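You operate a simulated robot arm through the tools that you are given. There is no shell and no other tool.

You run a simulated robot arm. Do the job below in one go: nothing can be reset, and whatever is moved stays where it is left.

TASK
Brush the purple and the brown onion bulb clean on the roller and put them back.
Fine: switch the roller on for it and off again; leave the third bulb muddy. Set down upright: what you pick out.

It is judged by the outcome, as a careful person would: the job done as asked, and still so three seconds after it is handed in. It fails if anything else is knocked over, pushed out of place, dropped, spilled or broken.

THE ROBOT
A 6-joint arm with a two-finger parallel gripper, fixed in place. Base frame: the origin is at the foot of the arm, x ahead of it, y to its left, z up; the work surface is at about z = 0. Lengths are in m, angles in rad, forces in N, time in s.
With the tool pointing down near the work surface it reaches from about 0.16 to 0.42 m from the base axis. Its first joint turns from -1.152 to 1.152 rad. Payload 1.57 kg.
The tool frame sits at the grasp point between the pads (the TCP): z along the fingers, y along the line on which they close. The tips reach 0.03 m beyond it. Largest opening 0.08 m; finger width 0.017, thickness 0.012; the body of the gripper, 0.04 by 0.082 m, starts 0.08 m behind the TCP.
Orientation is that of the tool frame in the base frame, as [roll, pitch, yaw] about the fixed x, y, z axes, in that order (R = Rz(yaw) Ry(pitch) Rx(roll)). With the fingers straight down and closing along the base's y, the tool's x points along the base's -x, its y along +y and its z along -z.

THE INTERFACE
- The arm moves only by the tool play_rows. Its argument "series" is a list of rows, each a list of 7 numbers: the shift along the tool's x, y, z in units of 30 mm (1.0 is 30 mm), then the turn, a rotation vector about the tool's x, y, z in units of 8 degrees (1.0 is 8 degrees), then the closure, from 0 (fully open) to 1 (shut). In form: [[dx, dy, dz, rx, ry, rz, hand], ...]. A call has 1 to 20 rows; each row shifts and turns the commanded pose from where the row before left it, along the tool's axes as they then stand. A call with a number of a shift or a turn outside -1 to 1 is refused whole. Each row takes 0.2 s and may step no farther than 0.05 m and 0.15 rad from the row before; otherwise, or with a gripper value out of range, the whole call is refused. Where a pose cannot be reached the arm comes as near as it can. A force on the tool above 40 N (or 10 N above the force at the start of the call, whichever is more), or a blocked arm, ends the call early, and 0.2 s more pass. The fingers move at their own pace (about 0.153 m/s each) and stop on an object; they squeeze with about 43 N. The grip force told is the motor's: it shows also when the fingers shut on nothing. Time passes only in rows, and 0.2 s behind the last, so rows that do not move let the fingers close. It gives the time, the measured TCP pose, the force on the tool (base axes), the opening and the grip force at its end, in the units of the frame above (readings bear some noise), with the torque about the TCP (base axes, N m) and any sound that the robot's microphone picked up, and new pictures: "show" is both (left out), scene, wrist or none.
- Cameras (640 x 400 px; columns grow to the right, rows downward): "scene" is fixed at [0.055, -0.3289, 0.4288]; the picture's right is [0.80, -0.60, 0.00], its down [-0.31, -0.42, -0.85] and it looks along [0.51, 0.68, -0.52] (base axes); focal length 308 px, centre (320, 200). "wrist" rides on the gripper at [0.072, -0.007, -0.122] in the tool frame; the picture's right is [0.09, 1.00, 0.00], its down [-0.84, 0.08, -0.54] and it looks along [-0.54, 0.05, 0.84] (tool axes); focal length 238 px, centre (320, 200). There is no depth. A picture from a camera that has moved, and an enlarged one, comes with that camera's place and axes in the base frame and with its lens.
- inspect(camera, box): a new picture of the part [left, top, right, bottom] of that camera's present view, enlarged. No time passes.
- close_job(): hands the job in; it is judged then, once.

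Nothing tells you positions but the pictures and the camera data. Unless the task says otherwise, let go and move clear before handing in.

The tools are called as name(argument=value, ...) on one line, values as JSON. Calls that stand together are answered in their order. play_rows: Moves the arm, as the interface text tells. Its arguments: {"type":"object","properties":{"series":{"type":"array"},"show":{"type":"string","enum":["both","scene","wrist","none"]}},"required":["series"]} The other tools are called the same way: inspect (camera, box) takes an enlarged picture of a part of a camera's view; close_job () hands the job in.

At the start:

```text
t: 0.0
ee_pos: [0.2217, 0.0581, 0.2886]
tcp_rot: [-3.141, 0.0, -3.14]
force: [0.5, 0.4, -0.9]
moment: [0.04, 0.04, 0.04]
opening: 0.08
finger_force: 0.0
```

scene: 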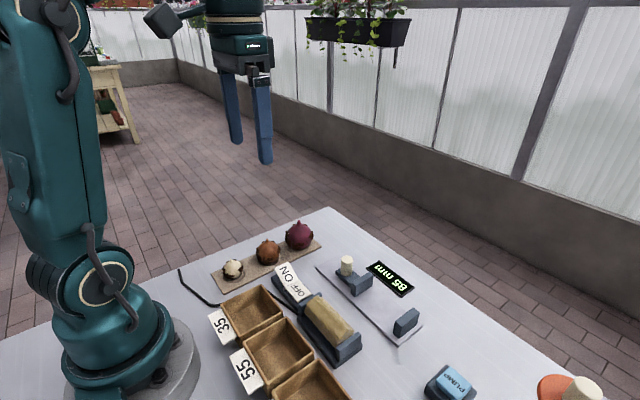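
wrist: 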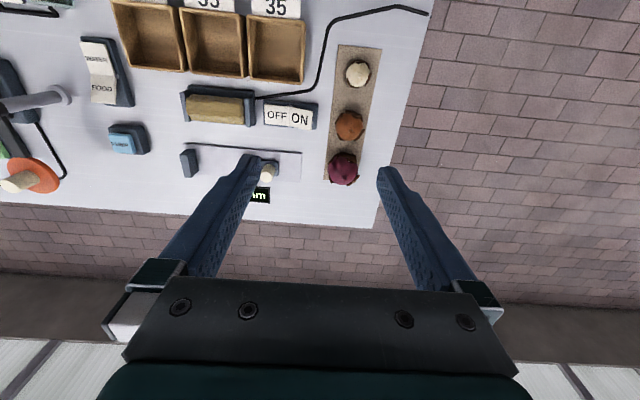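

I see three bulbs (white, brown, purple) on a mat, a roller with an OFF/ON switch, bins, a gauge and other items. I'll look closer before moving.

inspect(camera="scene", box=[200, 200, 440, 350])

inspect(camera="wrist", box=[160, 0, 440, 220])

inspect(camera="scene", box=[200, 210, 360, 310])

```text
2.67 times, centred on (320, 275) of scene
camera zoom: at [0.055, -0.3289, 0.4288], right [0.8, -0.6, 0.0], down [-0.31, -0.42, -0.85], along [0.51, 0.68, -0.52], focal length 822 px, centre (320, 0)
```

zoom: 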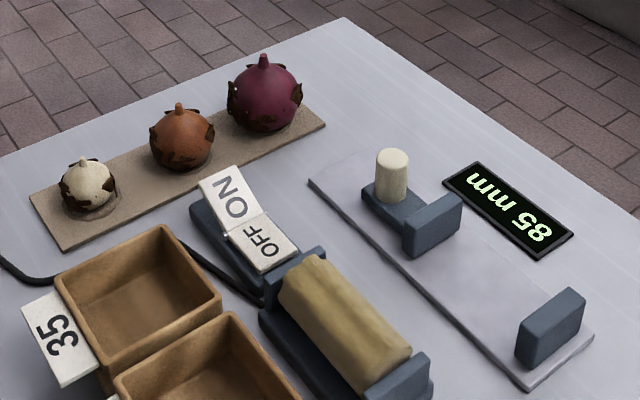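

```text
1.82 times, centred on (300, 110) of wrist
camera zoom: at [0.1494, 0.0527, 0.4105], right [-0.09, 1.0, 0.0], down [0.84, 0.08, 0.54], along [0.54, 0.05, -0.84], focal length 433 px, centre (356, 364)
```

zoom: 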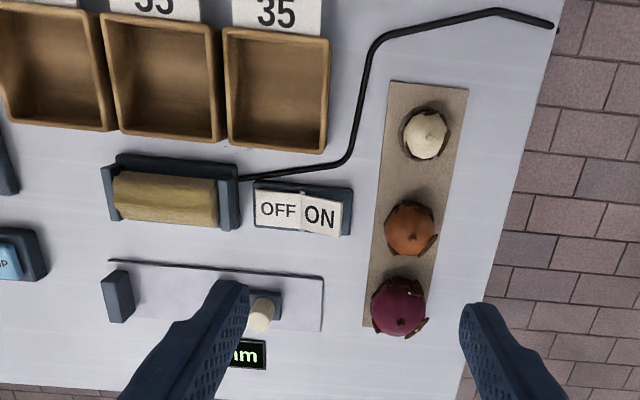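

```text
4.00 times, centred on (280, 260) of scene
camera zoom: at [0.055, -0.3289, 0.4288], right [0.8, -0.6, 0.0], down [-0.31, -0.42, -0.85], along [0.51, 0.68, -0.52], focal length 1233 px, centre (480, -40)
```

zoom: 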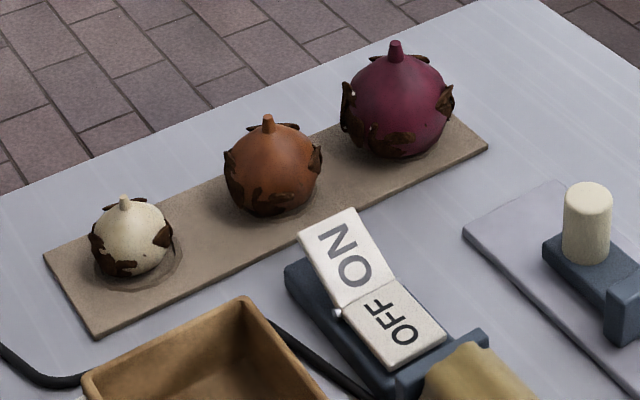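

The bulbs sit on the mat at about y = 0.11: white x≈0.176, brown x≈0.252, purple x≈0.326. The roller is around (0.245, -0.097) with its axis along y, and the switch is at x≈0.245 with ON at y≈0.03. I'll shut the fingers and hover above the ON side first.

play_rows(series=[[-0.4, -0.35, 0.5, 0, 0, 0, 1], [-0.377, -0.35, 1, 0, 0, 0, 1], [0, 0, 1, 0, 0, 0, 1], [0, 0, 1, 0, 0, 0, 1], [0, 0, 1, 0, 0, 0, 1], [0, 0, 1, 0, 0, 0, 1], [0, 0, 0.5, 0, 0, 0, 1], [0, 0, 0, 0, 0, 0, 1]])

```text
t: 1.8
ee_pos: [0.2438, 0.0366, 0.1095]
tcp_rot: [-3.141, -0.001, -3.139]
force: [0.0, 0.1, 0.5]
moment: [-0.01, 0.0, 0.0]
opening: 0.0001
finger_force: 21.2
camera wrist: at [0.1721, 0.0312, 0.23], right [-0.09, 1.0, 0.0], down [0.84, 0.08, 0.54], along [0.54, 0.05, -0.84], focal length 238 px, centre (320, 200)
```

scene: 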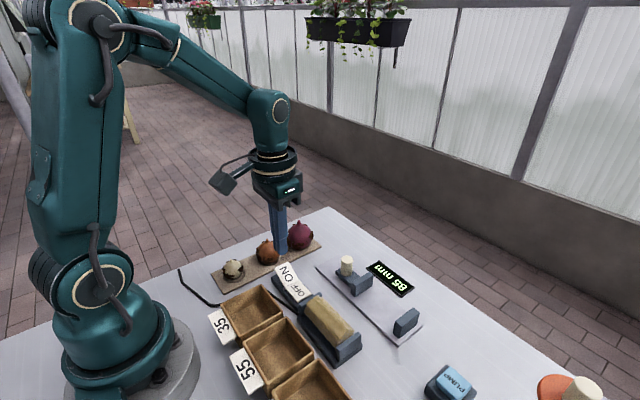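
wrist: 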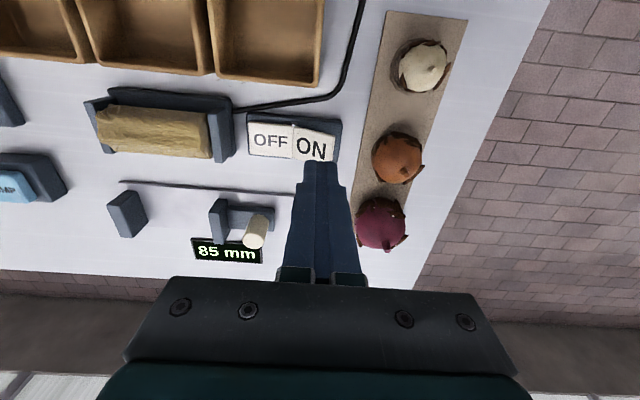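

The closed fingertips are now above the ON half. I'll descend in small steps and press the ON side, watching the force.

play_rows(series=[[0, 0, 1, 0, 0, 0, 1], [0, 0, 0.4, 0, 0, 0, 1], [0, 0, 0.15, 0, 0, 0, 1], [0, 0, 0.15, 0, 0, 0, 1], [0, 0, 0.15, 0, 0, 0, 1]])

```text
t: 3.0
ee_pos: [0.2459, 0.0375, 0.0528]
tcp_rot: [-3.141, 0.002, -3.137]
force: [0.0, -0.2, 0.5]
moment: [-0.02, 0.02, 0.04]
opening: 0.0
finger_force: 21.3
camera wrist: at [0.1731, 0.0305, 0.1749], right [-0.09, 1.0, 0.0], down [0.84, 0.08, 0.54], along [0.54, 0.05, -0.84], focal length 238 px, centre (320, 200)
```

scene: 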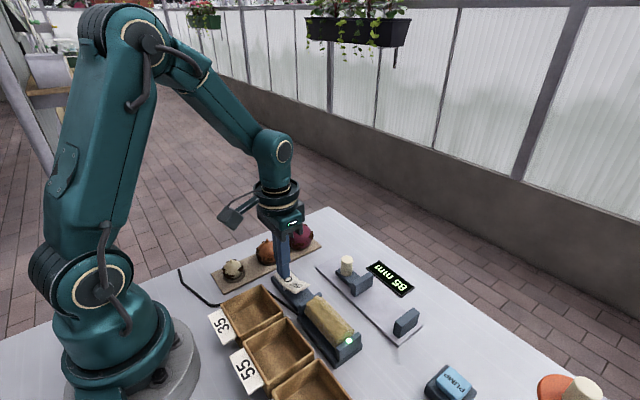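
wrist: 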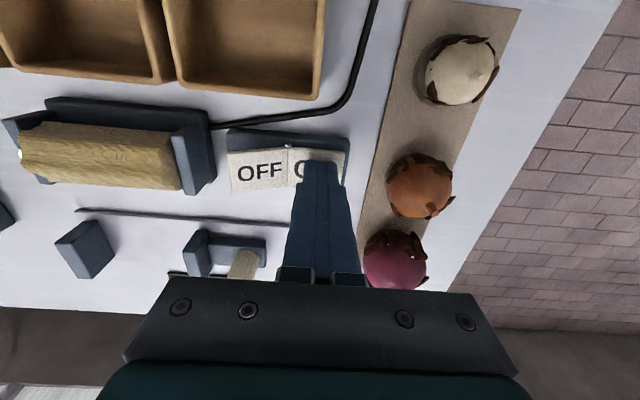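

A green light appears lit on the roller's end. I'll look closer to confirm the state.

inspect(camera="scene", box=[260, 260, 380, 360])

inspect(camera="wrist", box=[0, 80, 360, 300])

```text
4.00 times, centred on (320, 310) of scene
camera zoom: at [0.055, -0.3289, 0.4288], right [0.8, -0.6, 0.0], down [-0.31, -0.42, -0.85], along [0.51, 0.68, -0.52], focal length 1233 px, centre (320, -240)
```

zoom: 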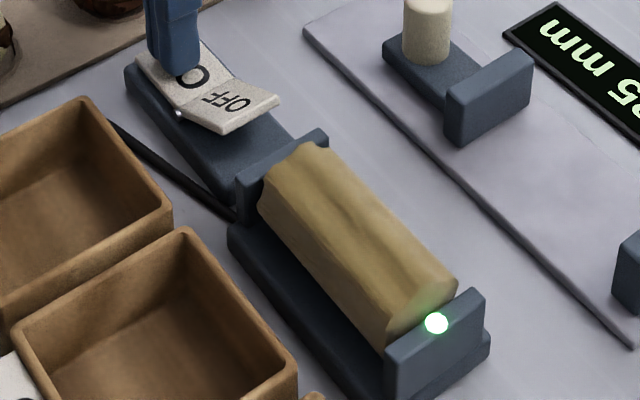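

```text
1.78 times, centred on (180, 190) of wrist
camera zoom: at [0.1731, 0.0305, 0.1749], right [-0.09, 1.0, 0.0], down [0.84, 0.08, 0.54], along [0.54, 0.05, -0.84], focal length 424 px, centre (569, 218)
```

zoom: 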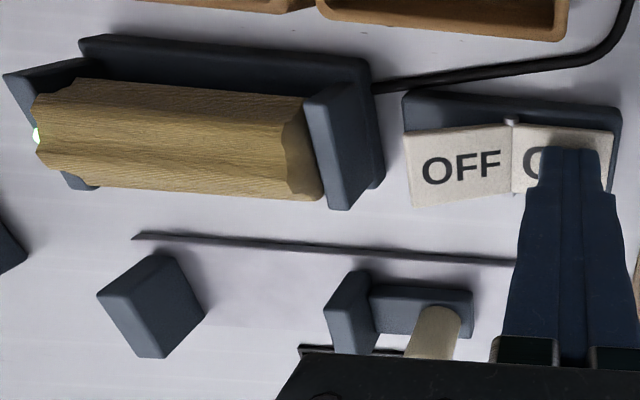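

The rocker is pressed, and the green lamp shows the roller running. I'll lift, open the fingers and move above the purple bulb (~0.3265, 0.111).

play_rows(series=[[0, 0, -1, 0, 0, 0, 1], [0, 0, -1, 0, 0, 0, 1], [0, 0, -1, 0, 0, 0, 1], [-0.9, 0.82, 0, 0, 0, 0, 0.5], [-0.9, 0.82, 0, 0, 0, 0, 0], [-0.88, 0.81, 0, 0, 0, 0, 0], [0, 0, 0, 0, 0, 0, 0]])

```text
t: 4.6
ee_pos: [0.3253, 0.1112, 0.141]
tcp_rot: [3.14, -0.001, -3.141]
force: [0.0, -0.9, 0.3]
moment: [0.03, 0.02, -0.01]
opening: 0.0803
finger_force: 0.1
camera wrist: at [0.2529, 0.1055, 0.2636], right [-0.09, 1.0, 0.0], down [0.84, 0.08, 0.54], along [0.54, 0.05, -0.84], focal length 238 px, centre (320, 200)
```

scene: 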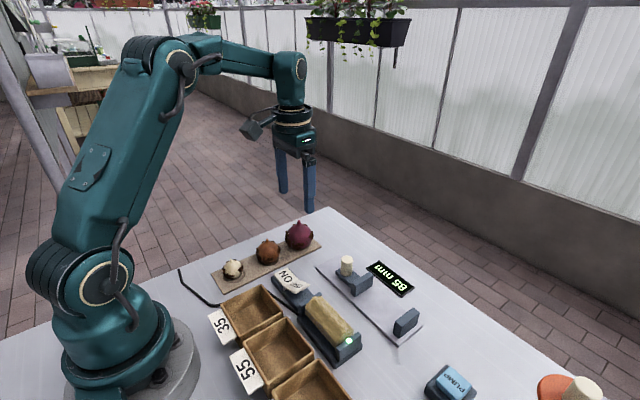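
wrist: 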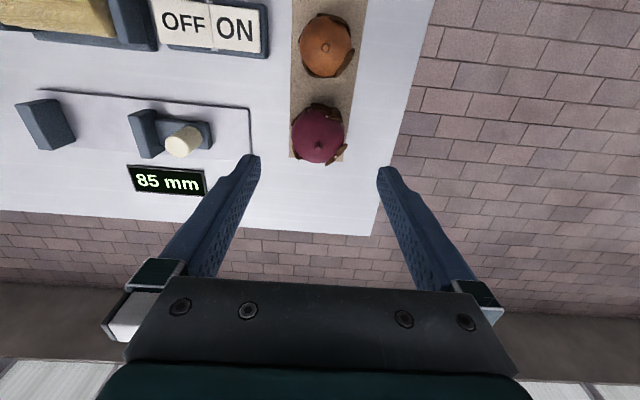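

inspect(camera="wrist", box=[270, 0, 380, 180])

inspect(camera="scene", box=[240, 210, 330, 275])

```text
2.22 times, centred on (325, 90) of wrist
camera zoom: at [0.2529, 0.1055, 0.2636], right [-0.09, 1.0, 0.0], down [0.84, 0.08, 0.54], along [0.54, 0.05, -0.84], focal length 530 px, centre (309, 444)
```

zoom: 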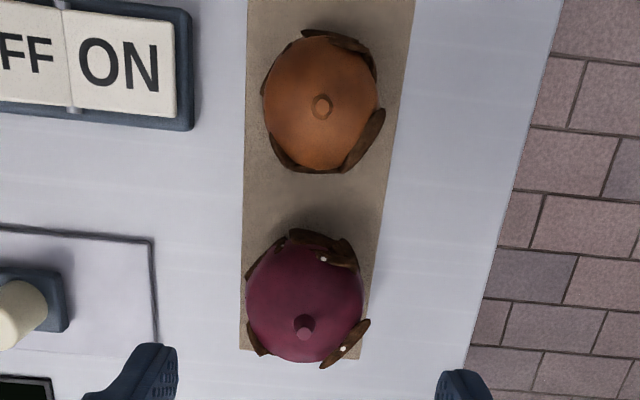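

```text
6.15 times, centred on (285, 242) of scene
camera zoom: at [0.055, -0.3289, 0.4288], right [0.8, -0.6, 0.0], down [-0.31, -0.42, -0.85], along [0.51, 0.68, -0.52], focal length 1896 px, centre (535, -62)
```

zoom: 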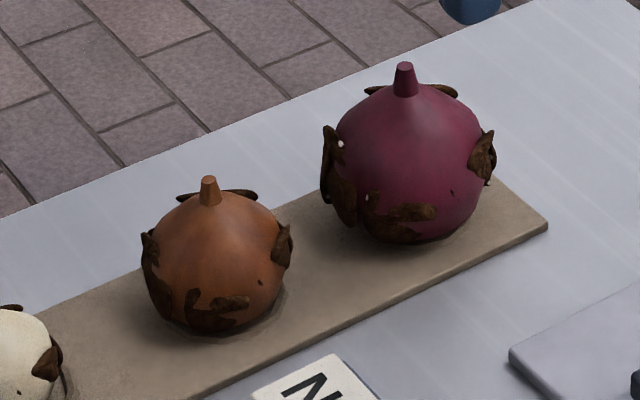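

The mud patches ring each bulb's sides with gaps at about ±y, so closing along y fits well between them. I'll descend on the purple bulb and grip it.

play_rows(series=[[0, 0, 1, 0, 0, 0, 0], [0, 0, 1, 0, 0, 0, 0], [0, 0, 1, 0, 0, 0, 0], [0, 0, 0.35, 0, 0, 0, 0], [0, 0, 0, 0, 0, 0, 0]])

```text
t: 5.8
ee_pos: [0.3249, 0.1127, 0.0415]
tcp_rot: [3.141, 0.001, -3.14]
force: [0.0, 0.7, 0.3]
moment: [-0.01, 0.01, -0.02]
opening: 0.0799
finger_force: 0.0
camera wrist: at [0.2522, 0.1065, 0.1637], right [-0.09, 1.0, 0.0], down [0.84, 0.08, 0.54], along [0.54, 0.05, -0.84], focal length 238 px, centre (320, 200)
```

scene: 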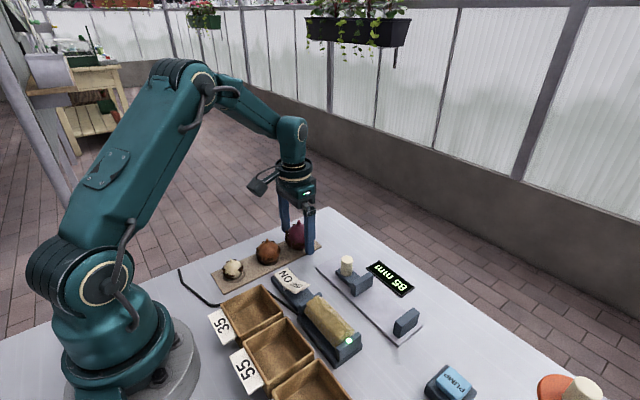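
wrist: 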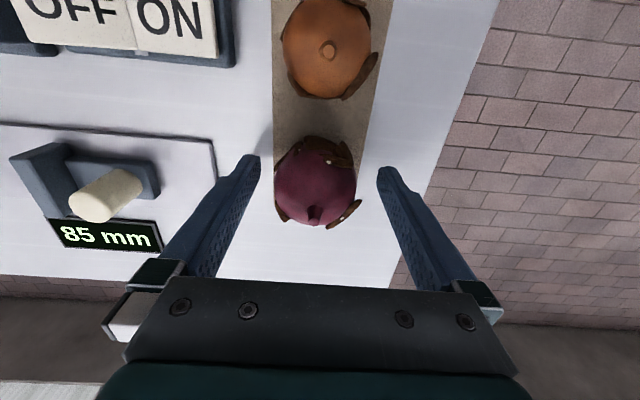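

The fingers straddle the purple bulb nicely. I'll close on it and lift a little to check the grip.

play_rows(series=[[0, -0.04, 0, 0, 0, 0, 0], [0, 0, 0, 0, 0, 0, 1], [0, 0, 0, 0, 0, 0, 1], [0, 0, 0, 0, 0, 0, 1]])

```text
t: 6.8
ee_pos: [0.326, 0.111, 0.0412]
tcp_rot: [3.141, 0.0, -3.14]
force: [0.0, 0.4, -0.8]
moment: [0.0, -0.02, 0.0]
opening: 0.0531
finger_force: 43.2
camera wrist: at [0.2525, 0.1047, 0.1642], right [-0.09, 1.0, 0.0], down [0.84, 0.08, 0.54], along [0.54, 0.05, -0.84], focal length 238 px, centre (320, 200)
```

scene: 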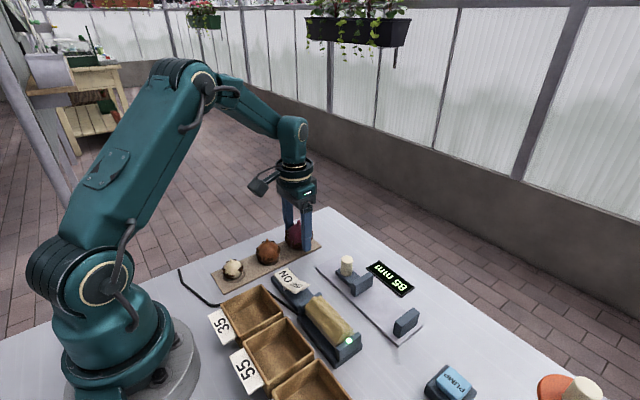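
wrist: 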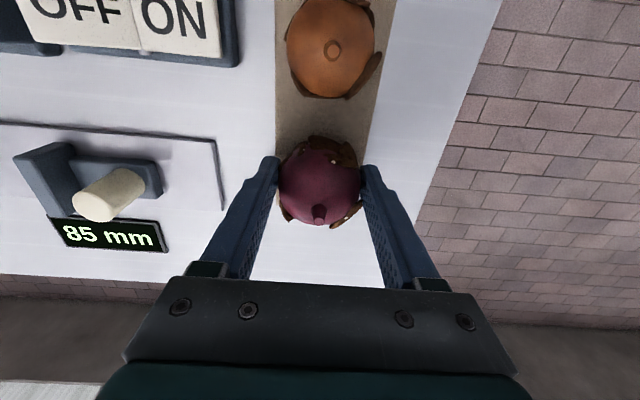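

The purple bulb is gripped at 53 mm, with the grip pose at (0.3257, 0.111, 0.041). I'll lift it and carry it over above the roller at (0.247, -0.0965).

play_rows(series=[[0, 0, -0.5, 0, 0, 0, 1], [0, 0, -1, 0, 0, 0, 1], [0, 0, -1, 0, 0, 0, 1], [0, 0, -1, 0, 0, 0, 1], [0.328, -0.8646, 0, 0, 0, 0, 1], [0.328, -0.8646, 0, 0, 0, 0, 1], [0.328, -0.8646, 0, 0, 0, 0, 1], [0.328, -0.8646, 0, 0, 0, 0, 1], [0.328, -0.8646, 0, 0, 0, 0, 1], [0.328, -0.8646, 0, 0, 0, 0, 1], [0.328, -0.8646, 0, 0, 0, 0, 1], [0.328, -0.8646, 0, 0, 0, 0, 1], [0, 0, 0, 0, 0, 0, 1]])

```text
t: 9.6
ee_pos: [0.2481, -0.0981, 0.147]
tcp_rot: [3.142, -0.001, -3.139]
force: [0.0, 0.7, -0.7]
moment: [0.0, 0.01, 0.02]
opening: 0.0531
finger_force: 42.6
camera wrist: at [0.1749, -0.1038, 0.2683], right [-0.1, 1.0, 0.0], down [0.84, 0.08, 0.54], along [0.54, 0.05, -0.84], focal length 238 px, centre (320, 200)
```

scene: 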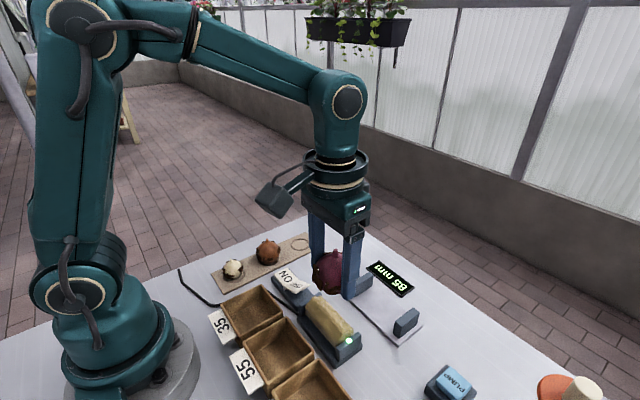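
wrist: 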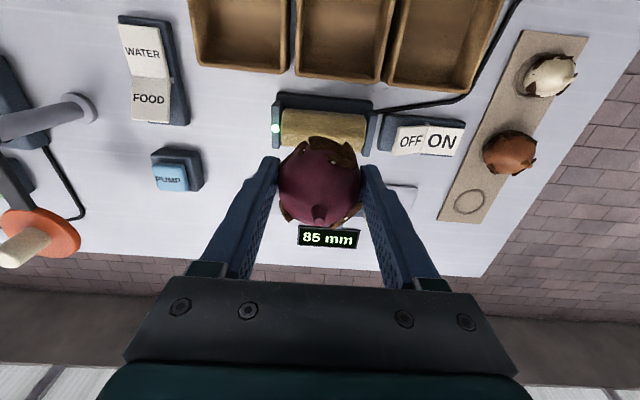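

inspect(camera="scene", box=[270, 220, 390, 360])

inspect(camera="wrist", box=[240, 60, 400, 260])

```text
2.86 times, centred on (330, 290) of scene
camera zoom: at [0.055, -0.3289, 0.4288], right [0.8, -0.6, 0.0], down [-0.31, -0.42, -0.85], along [0.51, 0.68, -0.52], focal length 880 px, centre (291, -57)
```

zoom: 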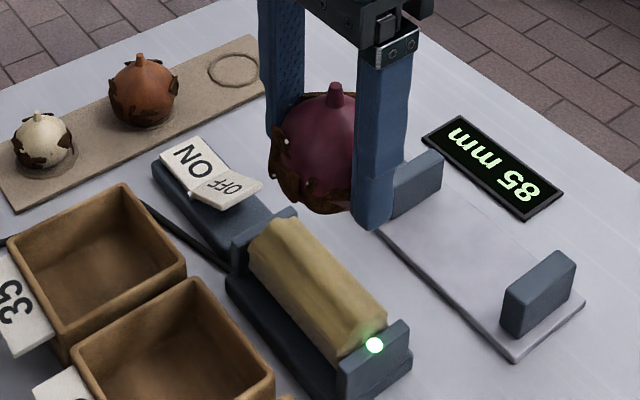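

```text
2.00 times, centred on (320, 160) of wrist
camera zoom: at [0.1749, -0.1038, 0.2683], right [-0.1, 1.0, 0.0], down [0.84, 0.08, 0.54], along [0.54, 0.05, -0.84], focal length 477 px, centre (320, 280)
```

zoom: 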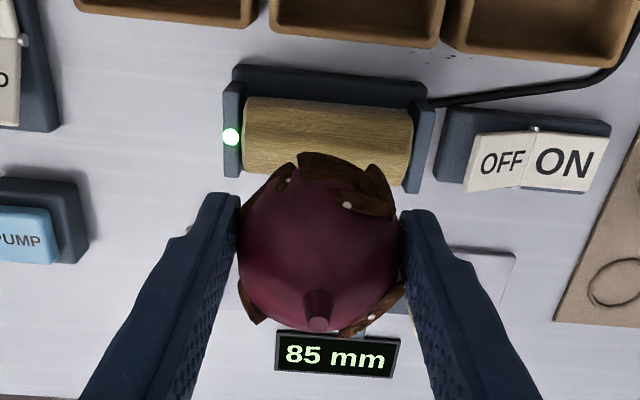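

The purple bulb hangs right above the roller. I'll lower it onto the roller top in small steps to see what the contact does.

play_rows(series=[[0, 0, 1, 0, 0, 0, 1], [0, 0, 0.7, 0, 0, 0, 1], [0, 0, 0.1, 0, 0, 0, 1], [0, 0, 0.1, 0, 0, 0, 1], [0, 0, 0.1, 0, 0, 0, 1]])

```text
t: 10.8
ee_pos: [0.2475, -0.0969, 0.0869]
tcp_rot: [-3.14, 0.002, -3.136]
force: [-0.5, 1.0, 16.6]
moment: [0.0, 0.12, 0.0]
opening: 0.0531
finger_force: 42.8
camera wrist: at [0.1757, -0.1028, 0.2092], right [-0.1, 1.0, 0.0], down [0.83, 0.08, 0.54], along [0.54, 0.05, -0.84], focal length 238 px, centre (320, 200)
```

scene: 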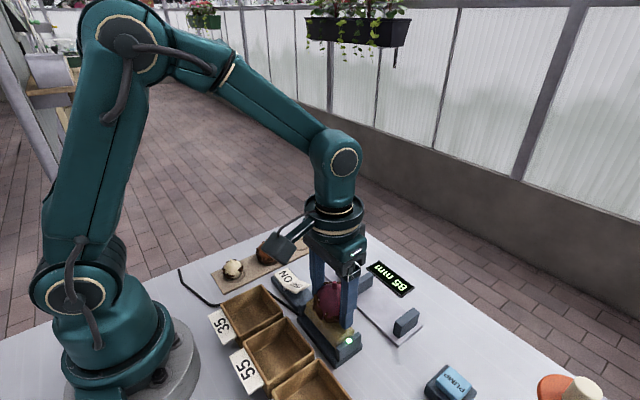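
wrist: 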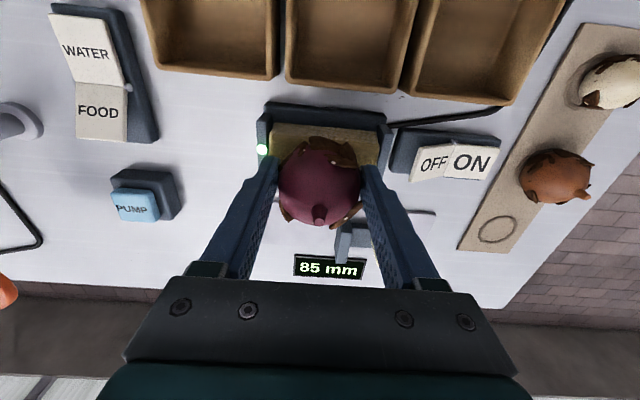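

Contact is made at TCP z≈0.087 with about 17 N. I'll hold here briefly and then look at the mud.

play_rows(series=[[0, 0, 0, 0, 0, 0, 1], [0, 0, 0, 0, 0, 0, 1], [0, 0, 0, 0, 0, 0, 1], [0, 0, 0, 0, 0, 0, 1], [0, 0, 0, 0, 0, 0, 1]], show="none")

inspect(camera="scene", box=[290, 260, 370, 360])

inspect(camera="wrist", box=[240, 60, 400, 260])

```text
t: 12.0
ee_pos: [0.2483, -0.0974, 0.0867]
tcp_rot: [-3.141, 0.004, -3.138]
force: [1.4, 0.0, 30.8]
moment: [-0.12, 0.01, 0.0]
opening: 0.0534
finger_force: 42.9
```

```text
4.00 times, centred on (330, 310) of scene
camera zoom: at [0.0549, -0.3289, 0.4289], right [0.8, -0.6, 0.0], down [-0.31, -0.42, -0.85], along [0.51, 0.68, -0.52], focal length 1233 px, centre (280, -240)
```

zoom: 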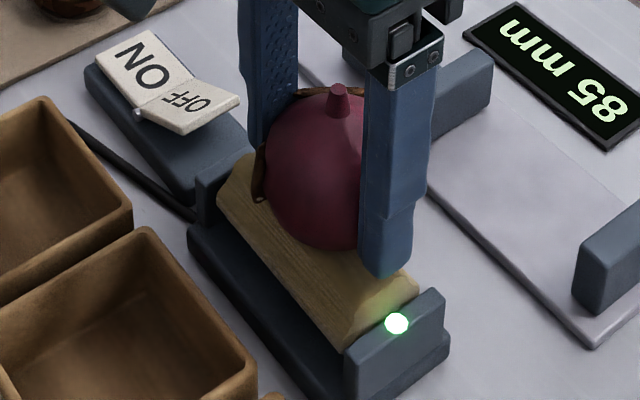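

```text
2.00 times, centred on (320, 160) of wrist
camera zoom: at [0.1757, -0.1029, 0.2089], right [-0.1, 1.0, 0.0], down [0.83, 0.08, 0.54], along [0.54, 0.05, -0.84], focal length 477 px, centre (320, 280)
```

zoom: 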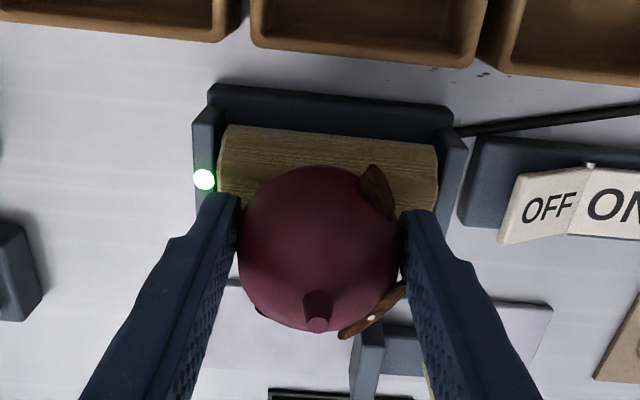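

Contact removes the mud it reaches: the low and front patches are gone. Patches on the upper sides remain, so I'll lift slightly and tilt the tool so the bulb's +x side faces the roller.

play_rows(series=[[0, 0, -0.5, 0, 0, 0, 1], [0, 0, 0, 0, 1, 0, 1], [0, 0, 0, 0, 1, 0, 1], [0, 0, 0, 0, 1, 0, 1], [0, 0, 0, 0, 1, 0, 1], [0, 0, 0, 0, 1, 0, 1], [0, 0, 0, 0, 0, 0, 1]])

```text
t: 13.6
ee_pos: [0.2469, -0.0966, 0.1026]
tcp_rot: [3.141, -0.698, -3.139]
force: [-0.1, -0.5, -0.4]
moment: [-0.01, -0.02, -0.01]
opening: 0.0533
finger_force: 42.5
camera wrist: at [0.2707, -0.1023, 0.2414], right [-0.07, 1.0, 0.06], down [0.99, 0.08, -0.12], along [-0.13, 0.05, -0.99], focal length 238 px, centre (320, 200)
```

scene: 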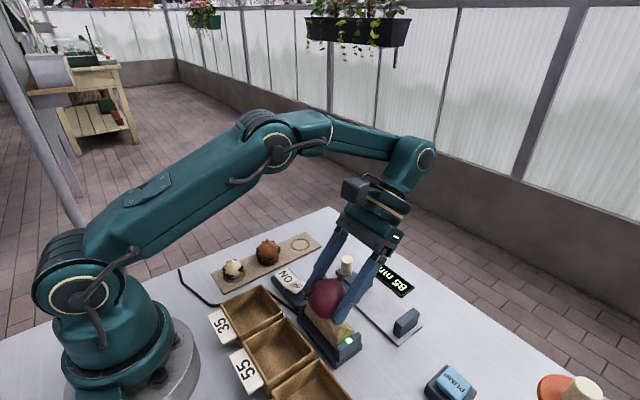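
wrist: 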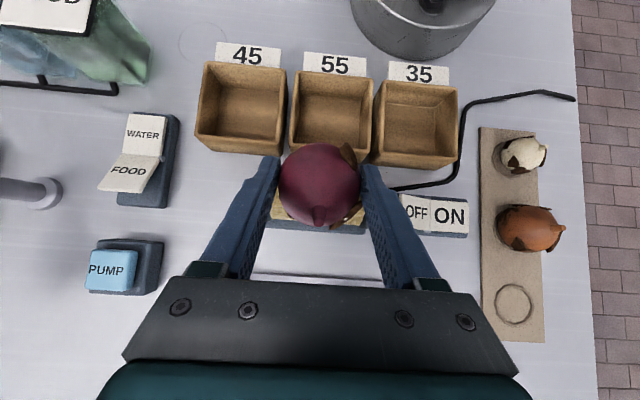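

The tilt works. I'll bring the bulb's centre over the roller axis and lower it straight down in small steps until contact.

play_rows(series=[[-0.398, 0, 0.101, 0, 0, 0, 1], [-0.0643, 0, 0.0766, 0, 0, 0, 1], [-0.0643, 0, 0.0766, 0, 0, 0, 1], [-0.0429, 0, 0.051, 0, 0, 0, 1], [0, 0, 0, 0, 0, 0, 1]])

```text
t: 14.8
ee_pos: [0.2537, -0.0974, 0.0862]
tcp_rot: [3.141, -0.702, -3.14]
force: [-0.2, 2.5, 31.5]
moment: [0.09, 0.25, -0.05]
opening: 0.0529
finger_force: 43.0
camera wrist: at [0.2776, -0.1019, 0.2252], right [-0.07, 1.0, 0.06], down [0.99, 0.08, -0.13], along [-0.13, 0.05, -0.99], focal length 238 px, centre (320, 200)
```

scene: 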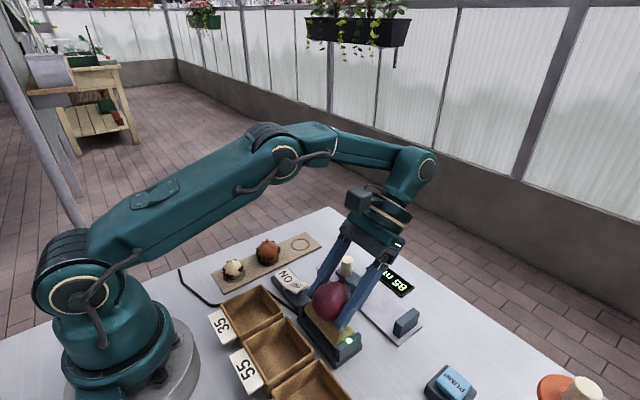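
wrist: 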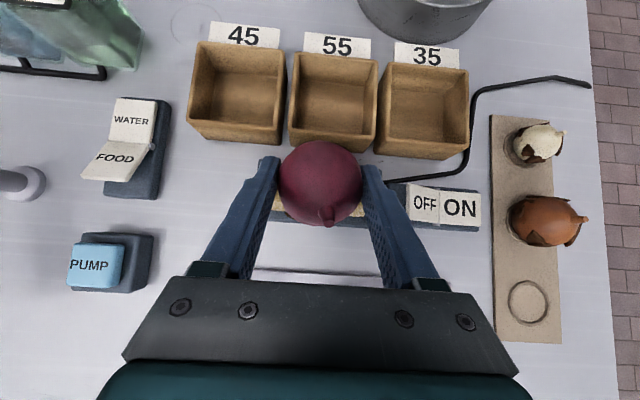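

No mud is visible now from the wrist camera. I'll inspect closely from both cameras.

inspect(camera="wrist", box=[240, 110, 400, 250])

inspect(camera="scene", box=[290, 250, 380, 370])

```text
2.86 times, centred on (320, 180) of wrist
camera zoom: at [0.2776, -0.1019, 0.2252], right [-0.07, 1.0, 0.06], down [0.99, 0.08, -0.13], along [-0.13, 0.05, -0.99], focal length 681 px, centre (320, 257)
```

zoom: 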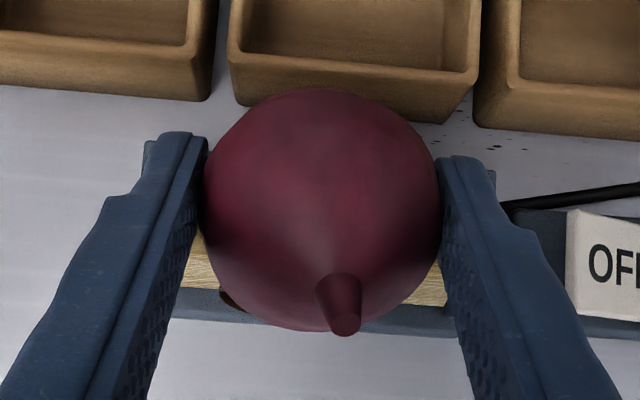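

```text
3.33 times, centred on (335, 310) of scene
camera zoom: at [0.0549, -0.3289, 0.4289], right [0.8, -0.6, 0.0], down [-0.31, -0.42, -0.85], along [0.51, 0.68, -0.52], focal length 1027 px, centre (270, -167)
```

zoom: 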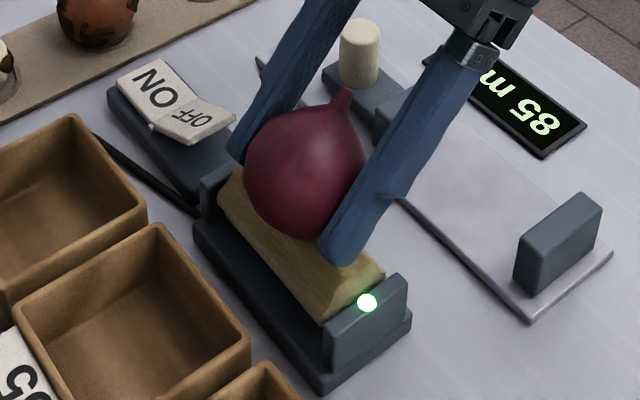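

Only a small dark bit near the roller on the +x/-y side may remain. I'll hold contact longer at this tilt.

play_rows(series=[[0, 0, 0, 0, 0, 0, 1], [0, 0, 0, 0, 0, 0, 1], [0, 0, 0, 0, 0, 0, 1], [0, 0, 0, 0, 0, 0, 1], [0, 0, 0, 0, 0, 0, 1], [0, 0, 0, 0, 0, 0, 1]], show="none")

inspect(camera="wrist", box=[240, 110, 400, 250])

inspect(camera="scene", box=[290, 250, 380, 370])

```text
t: 16.2
ee_pos: [0.2537, -0.0968, 0.0856]
tcp_rot: [3.141, -0.701, -3.141]
force: [0.4, -1.3, 28.3]
moment: [-0.07, 0.23, -0.01]
opening: 0.0524
finger_force: 42.8
```

```text
2.86 times, centred on (320, 180) of wrist
camera zoom: at [0.2776, -0.102, 0.2249], right [-0.07, 1.0, 0.06], down [0.99, 0.08, -0.13], along [-0.13, 0.05, -0.99], focal length 681 px, centre (320, 257)
```

zoom: 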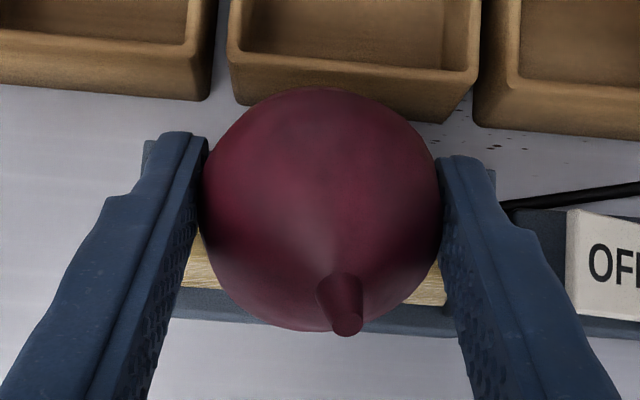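

```text
3.33 times, centred on (335, 310) of scene
camera zoom: at [0.0549, -0.3289, 0.4289], right [0.8, -0.6, 0.0], down [-0.31, -0.42, -0.85], along [0.51, 0.68, -0.52], focal length 1027 px, centre (270, -167)
```

zoom: 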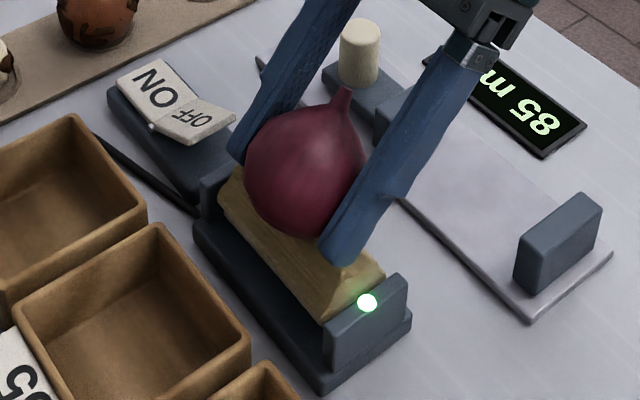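

The visible surface looks clean. I'll lift it up high and look at its underside with the scene camera before deciding.

play_rows(series=[[0.643, 0, -0.766, 0, 0, 0, 1], [0.643, 0, -0.766, 0, 0, 0, 1], [0.643, 0, -0.766, 0, 0, 0, 1], [0.643, 0, -0.766, 0, 0, 0, 1], [0.643, 0, -0.766, 0, 0, 0, 1], [0.643, 0, -0.766, 0, 0, 0, 1], [0, 0, 0, 0, 0, 0, 1]])

inspect(camera="scene", box=[280, 130, 420, 290])

inspect(camera="wrist", box=[240, 110, 400, 250])

```text
t: 17.8
ee_pos: [0.1852, -0.0891, 0.2011]
tcp_rot: [-3.141, -0.697, -3.139]
force: [0.0, 0.3, -1.0]
moment: [-0.04, -0.01, 0.02]
opening: 0.0526
finger_force: 42.6
out of reach, approached as far as the arm can: row 2, 3, 4, 5, 6
camera wrist: at [0.2087, -0.0957, 0.3405], right [-0.07, 1.0, 0.06], down [0.99, 0.08, -0.12], along [-0.12, 0.05, -0.99], focal length 238 px, centre (320, 200)
```

scene: 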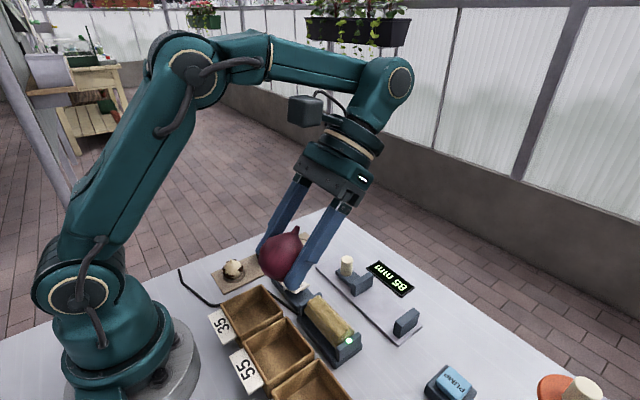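
wrist: 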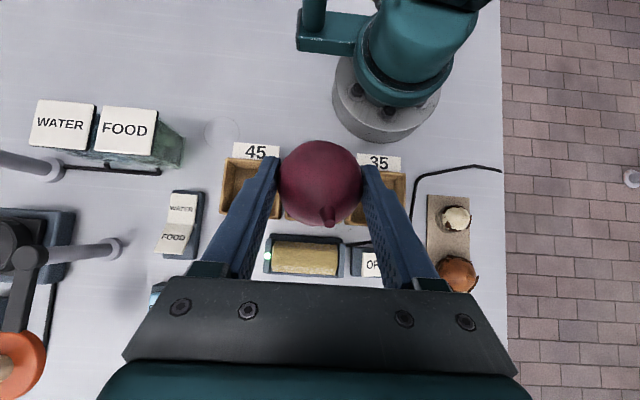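

```text
2.50 times, centred on (350, 210) of scene
camera zoom: at [0.055, -0.3289, 0.4288], right [0.8, -0.6, 0.0], down [-0.31, -0.42, -0.85], along [0.51, 0.68, -0.52], focal length 770 px, centre (245, 175)
```

zoom: 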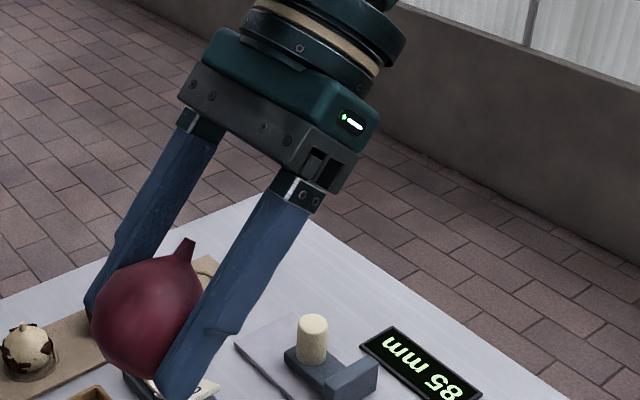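

```text
2.86 times, centred on (320, 180) of wrist
camera zoom: at [0.2087, -0.0957, 0.3405], right [-0.07, 1.0, 0.06], down [0.99, 0.08, -0.12], along [-0.12, 0.05, -0.99], focal length 681 px, centre (320, 257)
```

zoom: 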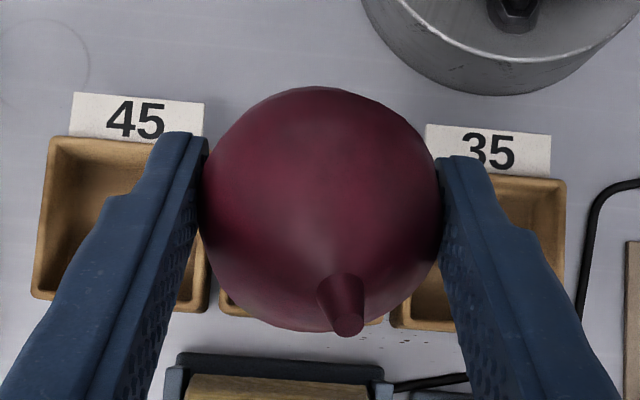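

The purple bulb looks clean all over from here, and the arm stopped at its reach limit while lifting. I'll step back a little and untilt the tool, checking where the commanded pose sits.

play_rows(series=[[-0.643, 0, 0.766, 0, 0, 0, 1], [0, 0, 0, 0, 0, 0, 1]], show="none")

```text
t: 18.4
ee_pos: [0.185, -0.0894, 0.1709]
tcp_rot: [-3.14, -0.698, -3.139]
force: [-0.3, 0.8, -0.5]
moment: [0.01, 0.01, 0.0]
opening: 0.0527
finger_force: 43.3
```

play_rows(series=[[0, 0, 0, 0, -1, 0, 1], [0, 0, 0, 0, -1, 0, 1], [0, 0, 0, 0, -1, 0, 1], [0, 0, 0, 0, -1, 0, 1], [0, 0, 0, 0, -1, 0, 1], [-0.586, 0.834, 0, 0, 0, 0, 1], [-0.586, 0.834, 0, 0, 0, 0, 1], [-0.586, 0.834, 0, 0, 0, 0, 1], [-0.586, 0.834, 0, 0, 0, 0, 1], [-0.586, 0.834, 0, 0, 0, 0, 1], [-0.586, 0.834, 0, 0, 0, 0, 1], [-0.586, 0.834, 0, 0, 0, 0, 1], [-0.586, 0.834, 0, 0, 0, 0, 1], [0, 0, 0, 0, 0, 0, 1]])

inspect(camera="scene", box=[240, 130, 360, 290])

inspect(camera="wrist", box=[240, 90, 400, 250])

```text
t: 21.4
ee_pos: [0.3261, 0.112, 0.1697]
tcp_rot: [-3.14, 0.001, -3.141]
force: [0.1, 0.0, -1.6]
moment: [0.01, 0.01, -0.01]
opening: 0.0526
finger_force: 42.8
camera wrist: at [0.2547, 0.1046, 0.2915], right [-0.09, 1.0, 0.0], down [0.84, 0.08, 0.54], along [0.54, 0.05, -0.84], focal length 238 px, centre (320, 200)
```

scene: 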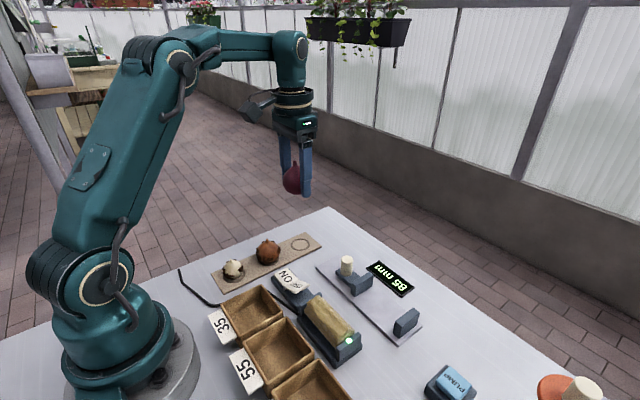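
wrist: 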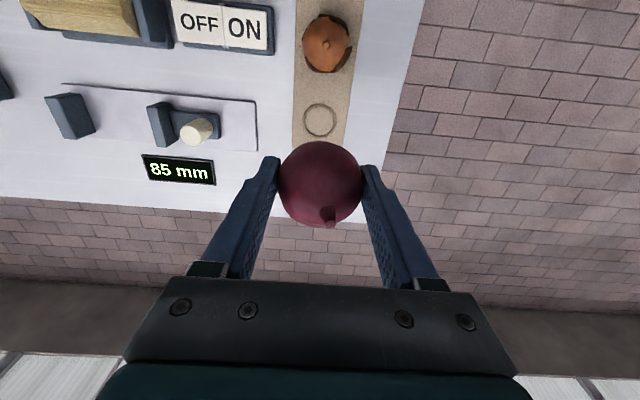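

```text
2.50 times, centred on (300, 210) of scene
camera zoom: at [0.055, -0.3289, 0.4288], right [0.8, -0.6, 0.0], down [-0.31, -0.42, -0.85], along [0.51, 0.68, -0.52], focal length 770 px, centre (370, 175)
```

zoom: 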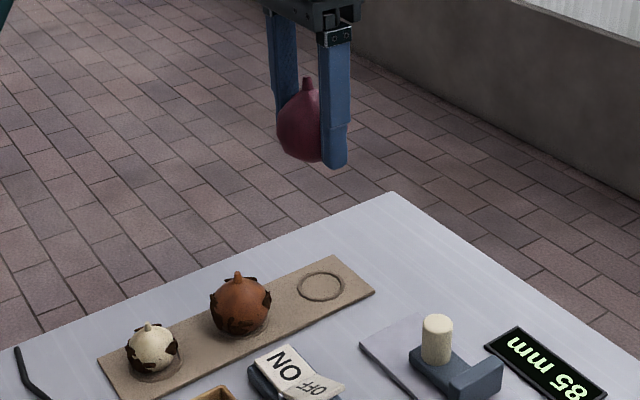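

```text
2.50 times, centred on (320, 170) of wrist
camera zoom: at [0.2547, 0.1046, 0.2915], right [-0.09, 1.0, 0.0], down [0.84, 0.08, 0.54], along [0.54, 0.05, -0.84], focal length 596 px, centre (320, 275)
```

zoom: 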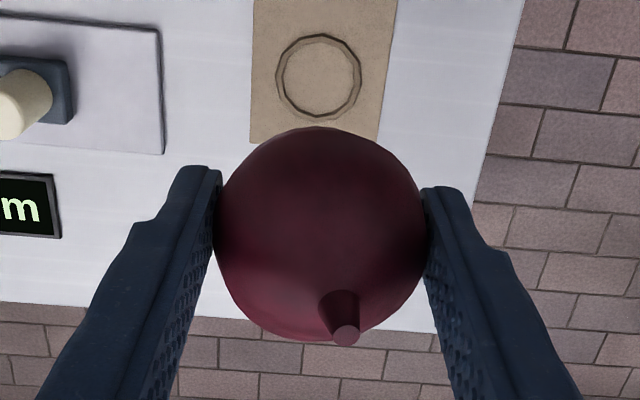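

The purple bulb is clean, but it turned about 9° in the grip, so the stem leans to +y. I'll tilt the tool to bring the stem vertical, then lower toward its ring at (0.327, 0.110).

play_rows(series=[[0, 0, 0, -1, 0, 0, 1], [0, -0.1, 0, -0.2, 0, 0, 1], [0, -0.151, 0.892, 0, 0, 0, 1], [0, -0.151, 0.892, 0, 0, 0, 1], [0, -0.151, 0.892, 0, 0, 0, 1], [0, -0.1, 0.6, 0, 0, 0, 1], [0, 0, 0, 0, 0, 0, 1]])

inspect(camera="scene", box=[240, 180, 360, 290])

inspect(camera="wrist", box=[240, 90, 400, 250])

```text
t: 23.0
ee_pos: [0.3266, 0.1071, 0.0675]
tcp_rot: [2.974, 0.002, -3.14]
force: [0.3, 0.1, -0.9]
moment: [0.01, 0.06, 0.01]
opening: 0.0525
finger_force: 43.2
camera wrist: at [0.2544, 0.0822, 0.187], right [-0.09, 0.98, 0.17], down [0.84, -0.01, 0.55], along [0.54, 0.19, -0.82], focal length 238 px, centre (320, 200)
```

scene: 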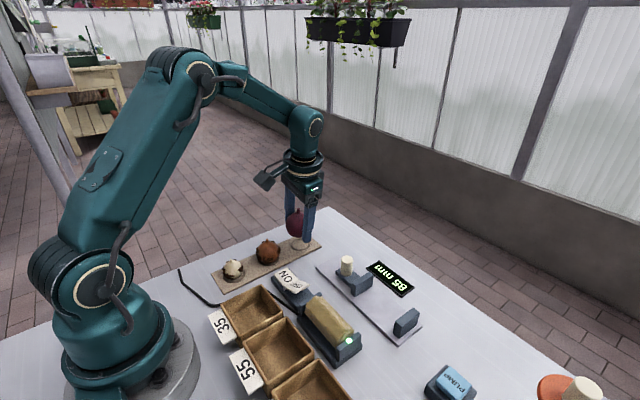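
wrist: 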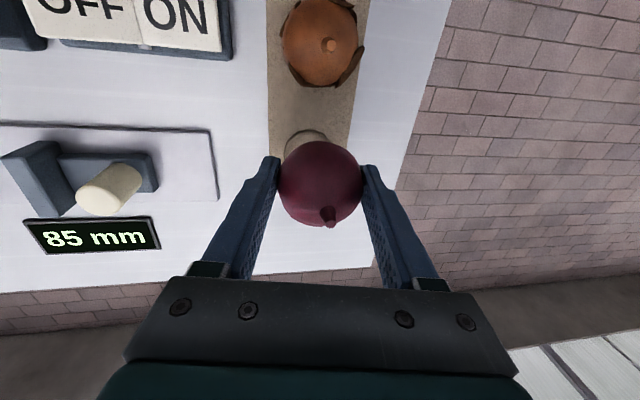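

```text
3.64 times, centred on (300, 235) of scene
camera zoom: at [0.055, -0.3289, 0.4288], right [0.8, -0.6, 0.0], down [-0.31, -0.42, -0.85], along [0.51, 0.68, -0.52], focal length 1121 px, centre (393, 73)
```

zoom: 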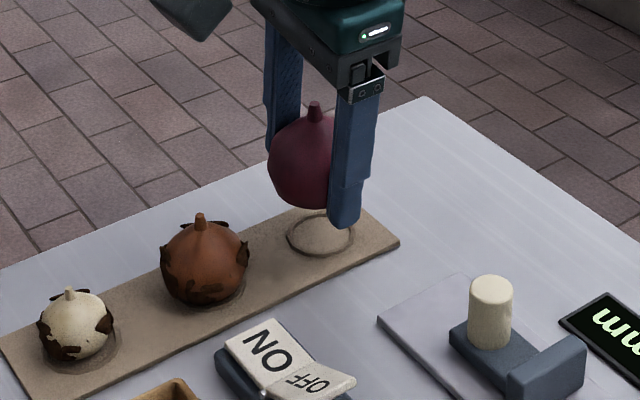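

```text
2.50 times, centred on (320, 170) of wrist
camera zoom: at [0.2544, 0.0822, 0.187], right [-0.09, 0.98, 0.17], down [0.84, -0.01, 0.55], along [0.54, 0.19, -0.82], focal length 596 px, centre (320, 275)
```

zoom: 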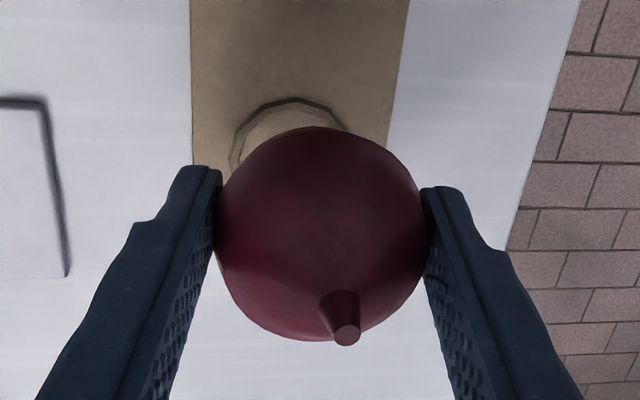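

inspect(camera="scene", box=[250, 190, 330, 260])

inspect(camera="wrist", box=[270, 130, 370, 240])

```text
5.71 times, centred on (290, 225) of scene
camera zoom: at [0.055, -0.3289, 0.4288], right [0.8, -0.6, 0.0], down [-0.31, -0.42, -0.85], along [0.51, 0.68, -0.52], focal length 1761 px, centre (491, 57)
```

zoom: 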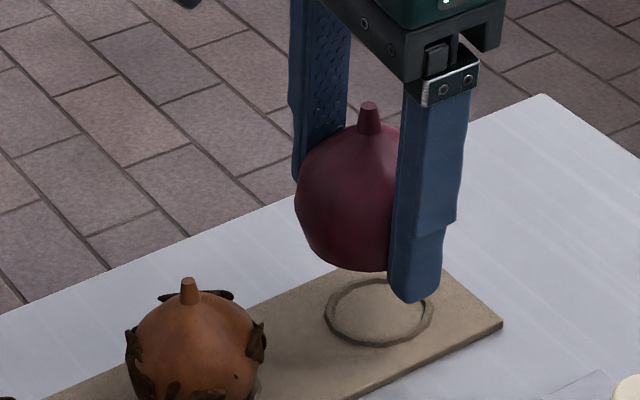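

```text
3.64 times, centred on (320, 185) of wrist
camera zoom: at [0.2544, 0.0822, 0.187], right [-0.09, 0.98, 0.17], down [0.84, -0.01, 0.55], along [0.54, 0.19, -0.82], focal length 867 px, centre (320, 254)
```

zoom: 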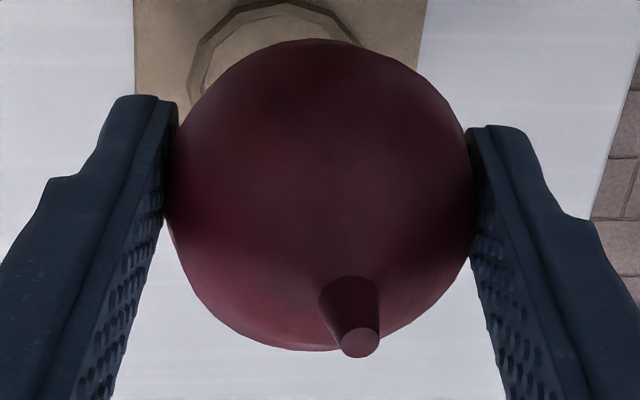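

The stem is slightly over-corrected (about 3°), so I'll back the tilt off a little, recentre on the ring and lower in small steps until I feel the mat.

play_rows(series=[[0, 0.05, 0, 0.3, 0, 0, 1], [0, -0.075, 0.595, 0, 0, 0, 1], [0, -0.01, 0.083, 0, 0, 0, 1], [0, -0.0083, 0.066, 0, 0, 0, 1], [0, 0, 0, 0, 0, 0, 1]])

inspect(camera="scene", box=[250, 190, 330, 260])

```text
t: 24.2
ee_pos: [0.3263, 0.1092, 0.0455]
tcp_rot: [3.016, -0.002, -3.139]
force: [-0.3, -0.1, -1.4]
moment: [0.02, 0.03, 0.03]
opening: 0.0523
finger_force: 43.1
camera wrist: at [0.2545, 0.0883, 0.1663], right [-0.09, 0.99, 0.13], down [0.84, 0.01, 0.55], along [0.54, 0.16, -0.83], focal length 238 px, centre (320, 200)
```

scene: 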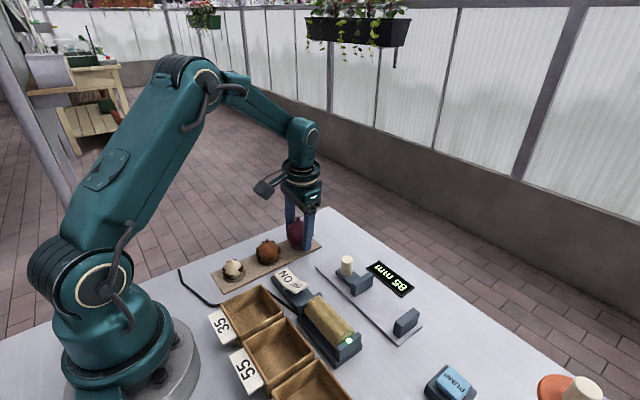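
wrist: 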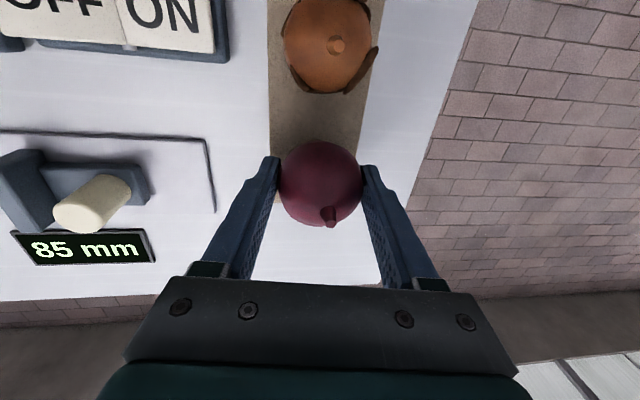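

```text
5.71 times, centred on (290, 225) of scene
camera zoom: at [0.055, -0.3289, 0.4288], right [0.8, -0.6, 0.0], down [-0.31, -0.42, -0.85], along [0.51, 0.68, -0.52], focal length 1761 px, centre (491, 57)
```

zoom: 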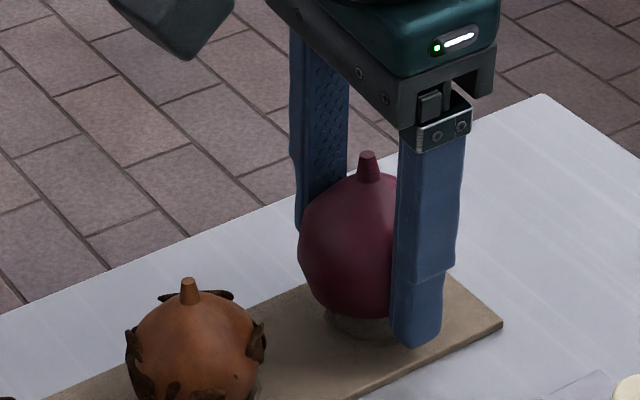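

The bulb is just above the ring and looks upright. I'll go down the last few millimetres, watching the force.

play_rows(series=[[0, -0.0063, 0.05, 0, 0, 0, 1], [0, -0.0063, 0.05, 0, 0, 0, 1], [0, 0, 0, 0, 0, 0, 1]], show="none")

```text
t: 25.0
ee_pos: [0.3263, 0.1103, 0.0435]
tcp_rot: [3.016, 0.0, -3.14]
force: [-0.4, -0.1, -0.3]
moment: [0.04, -0.01, -0.04]
opening: 0.0523
finger_force: 42.5
```

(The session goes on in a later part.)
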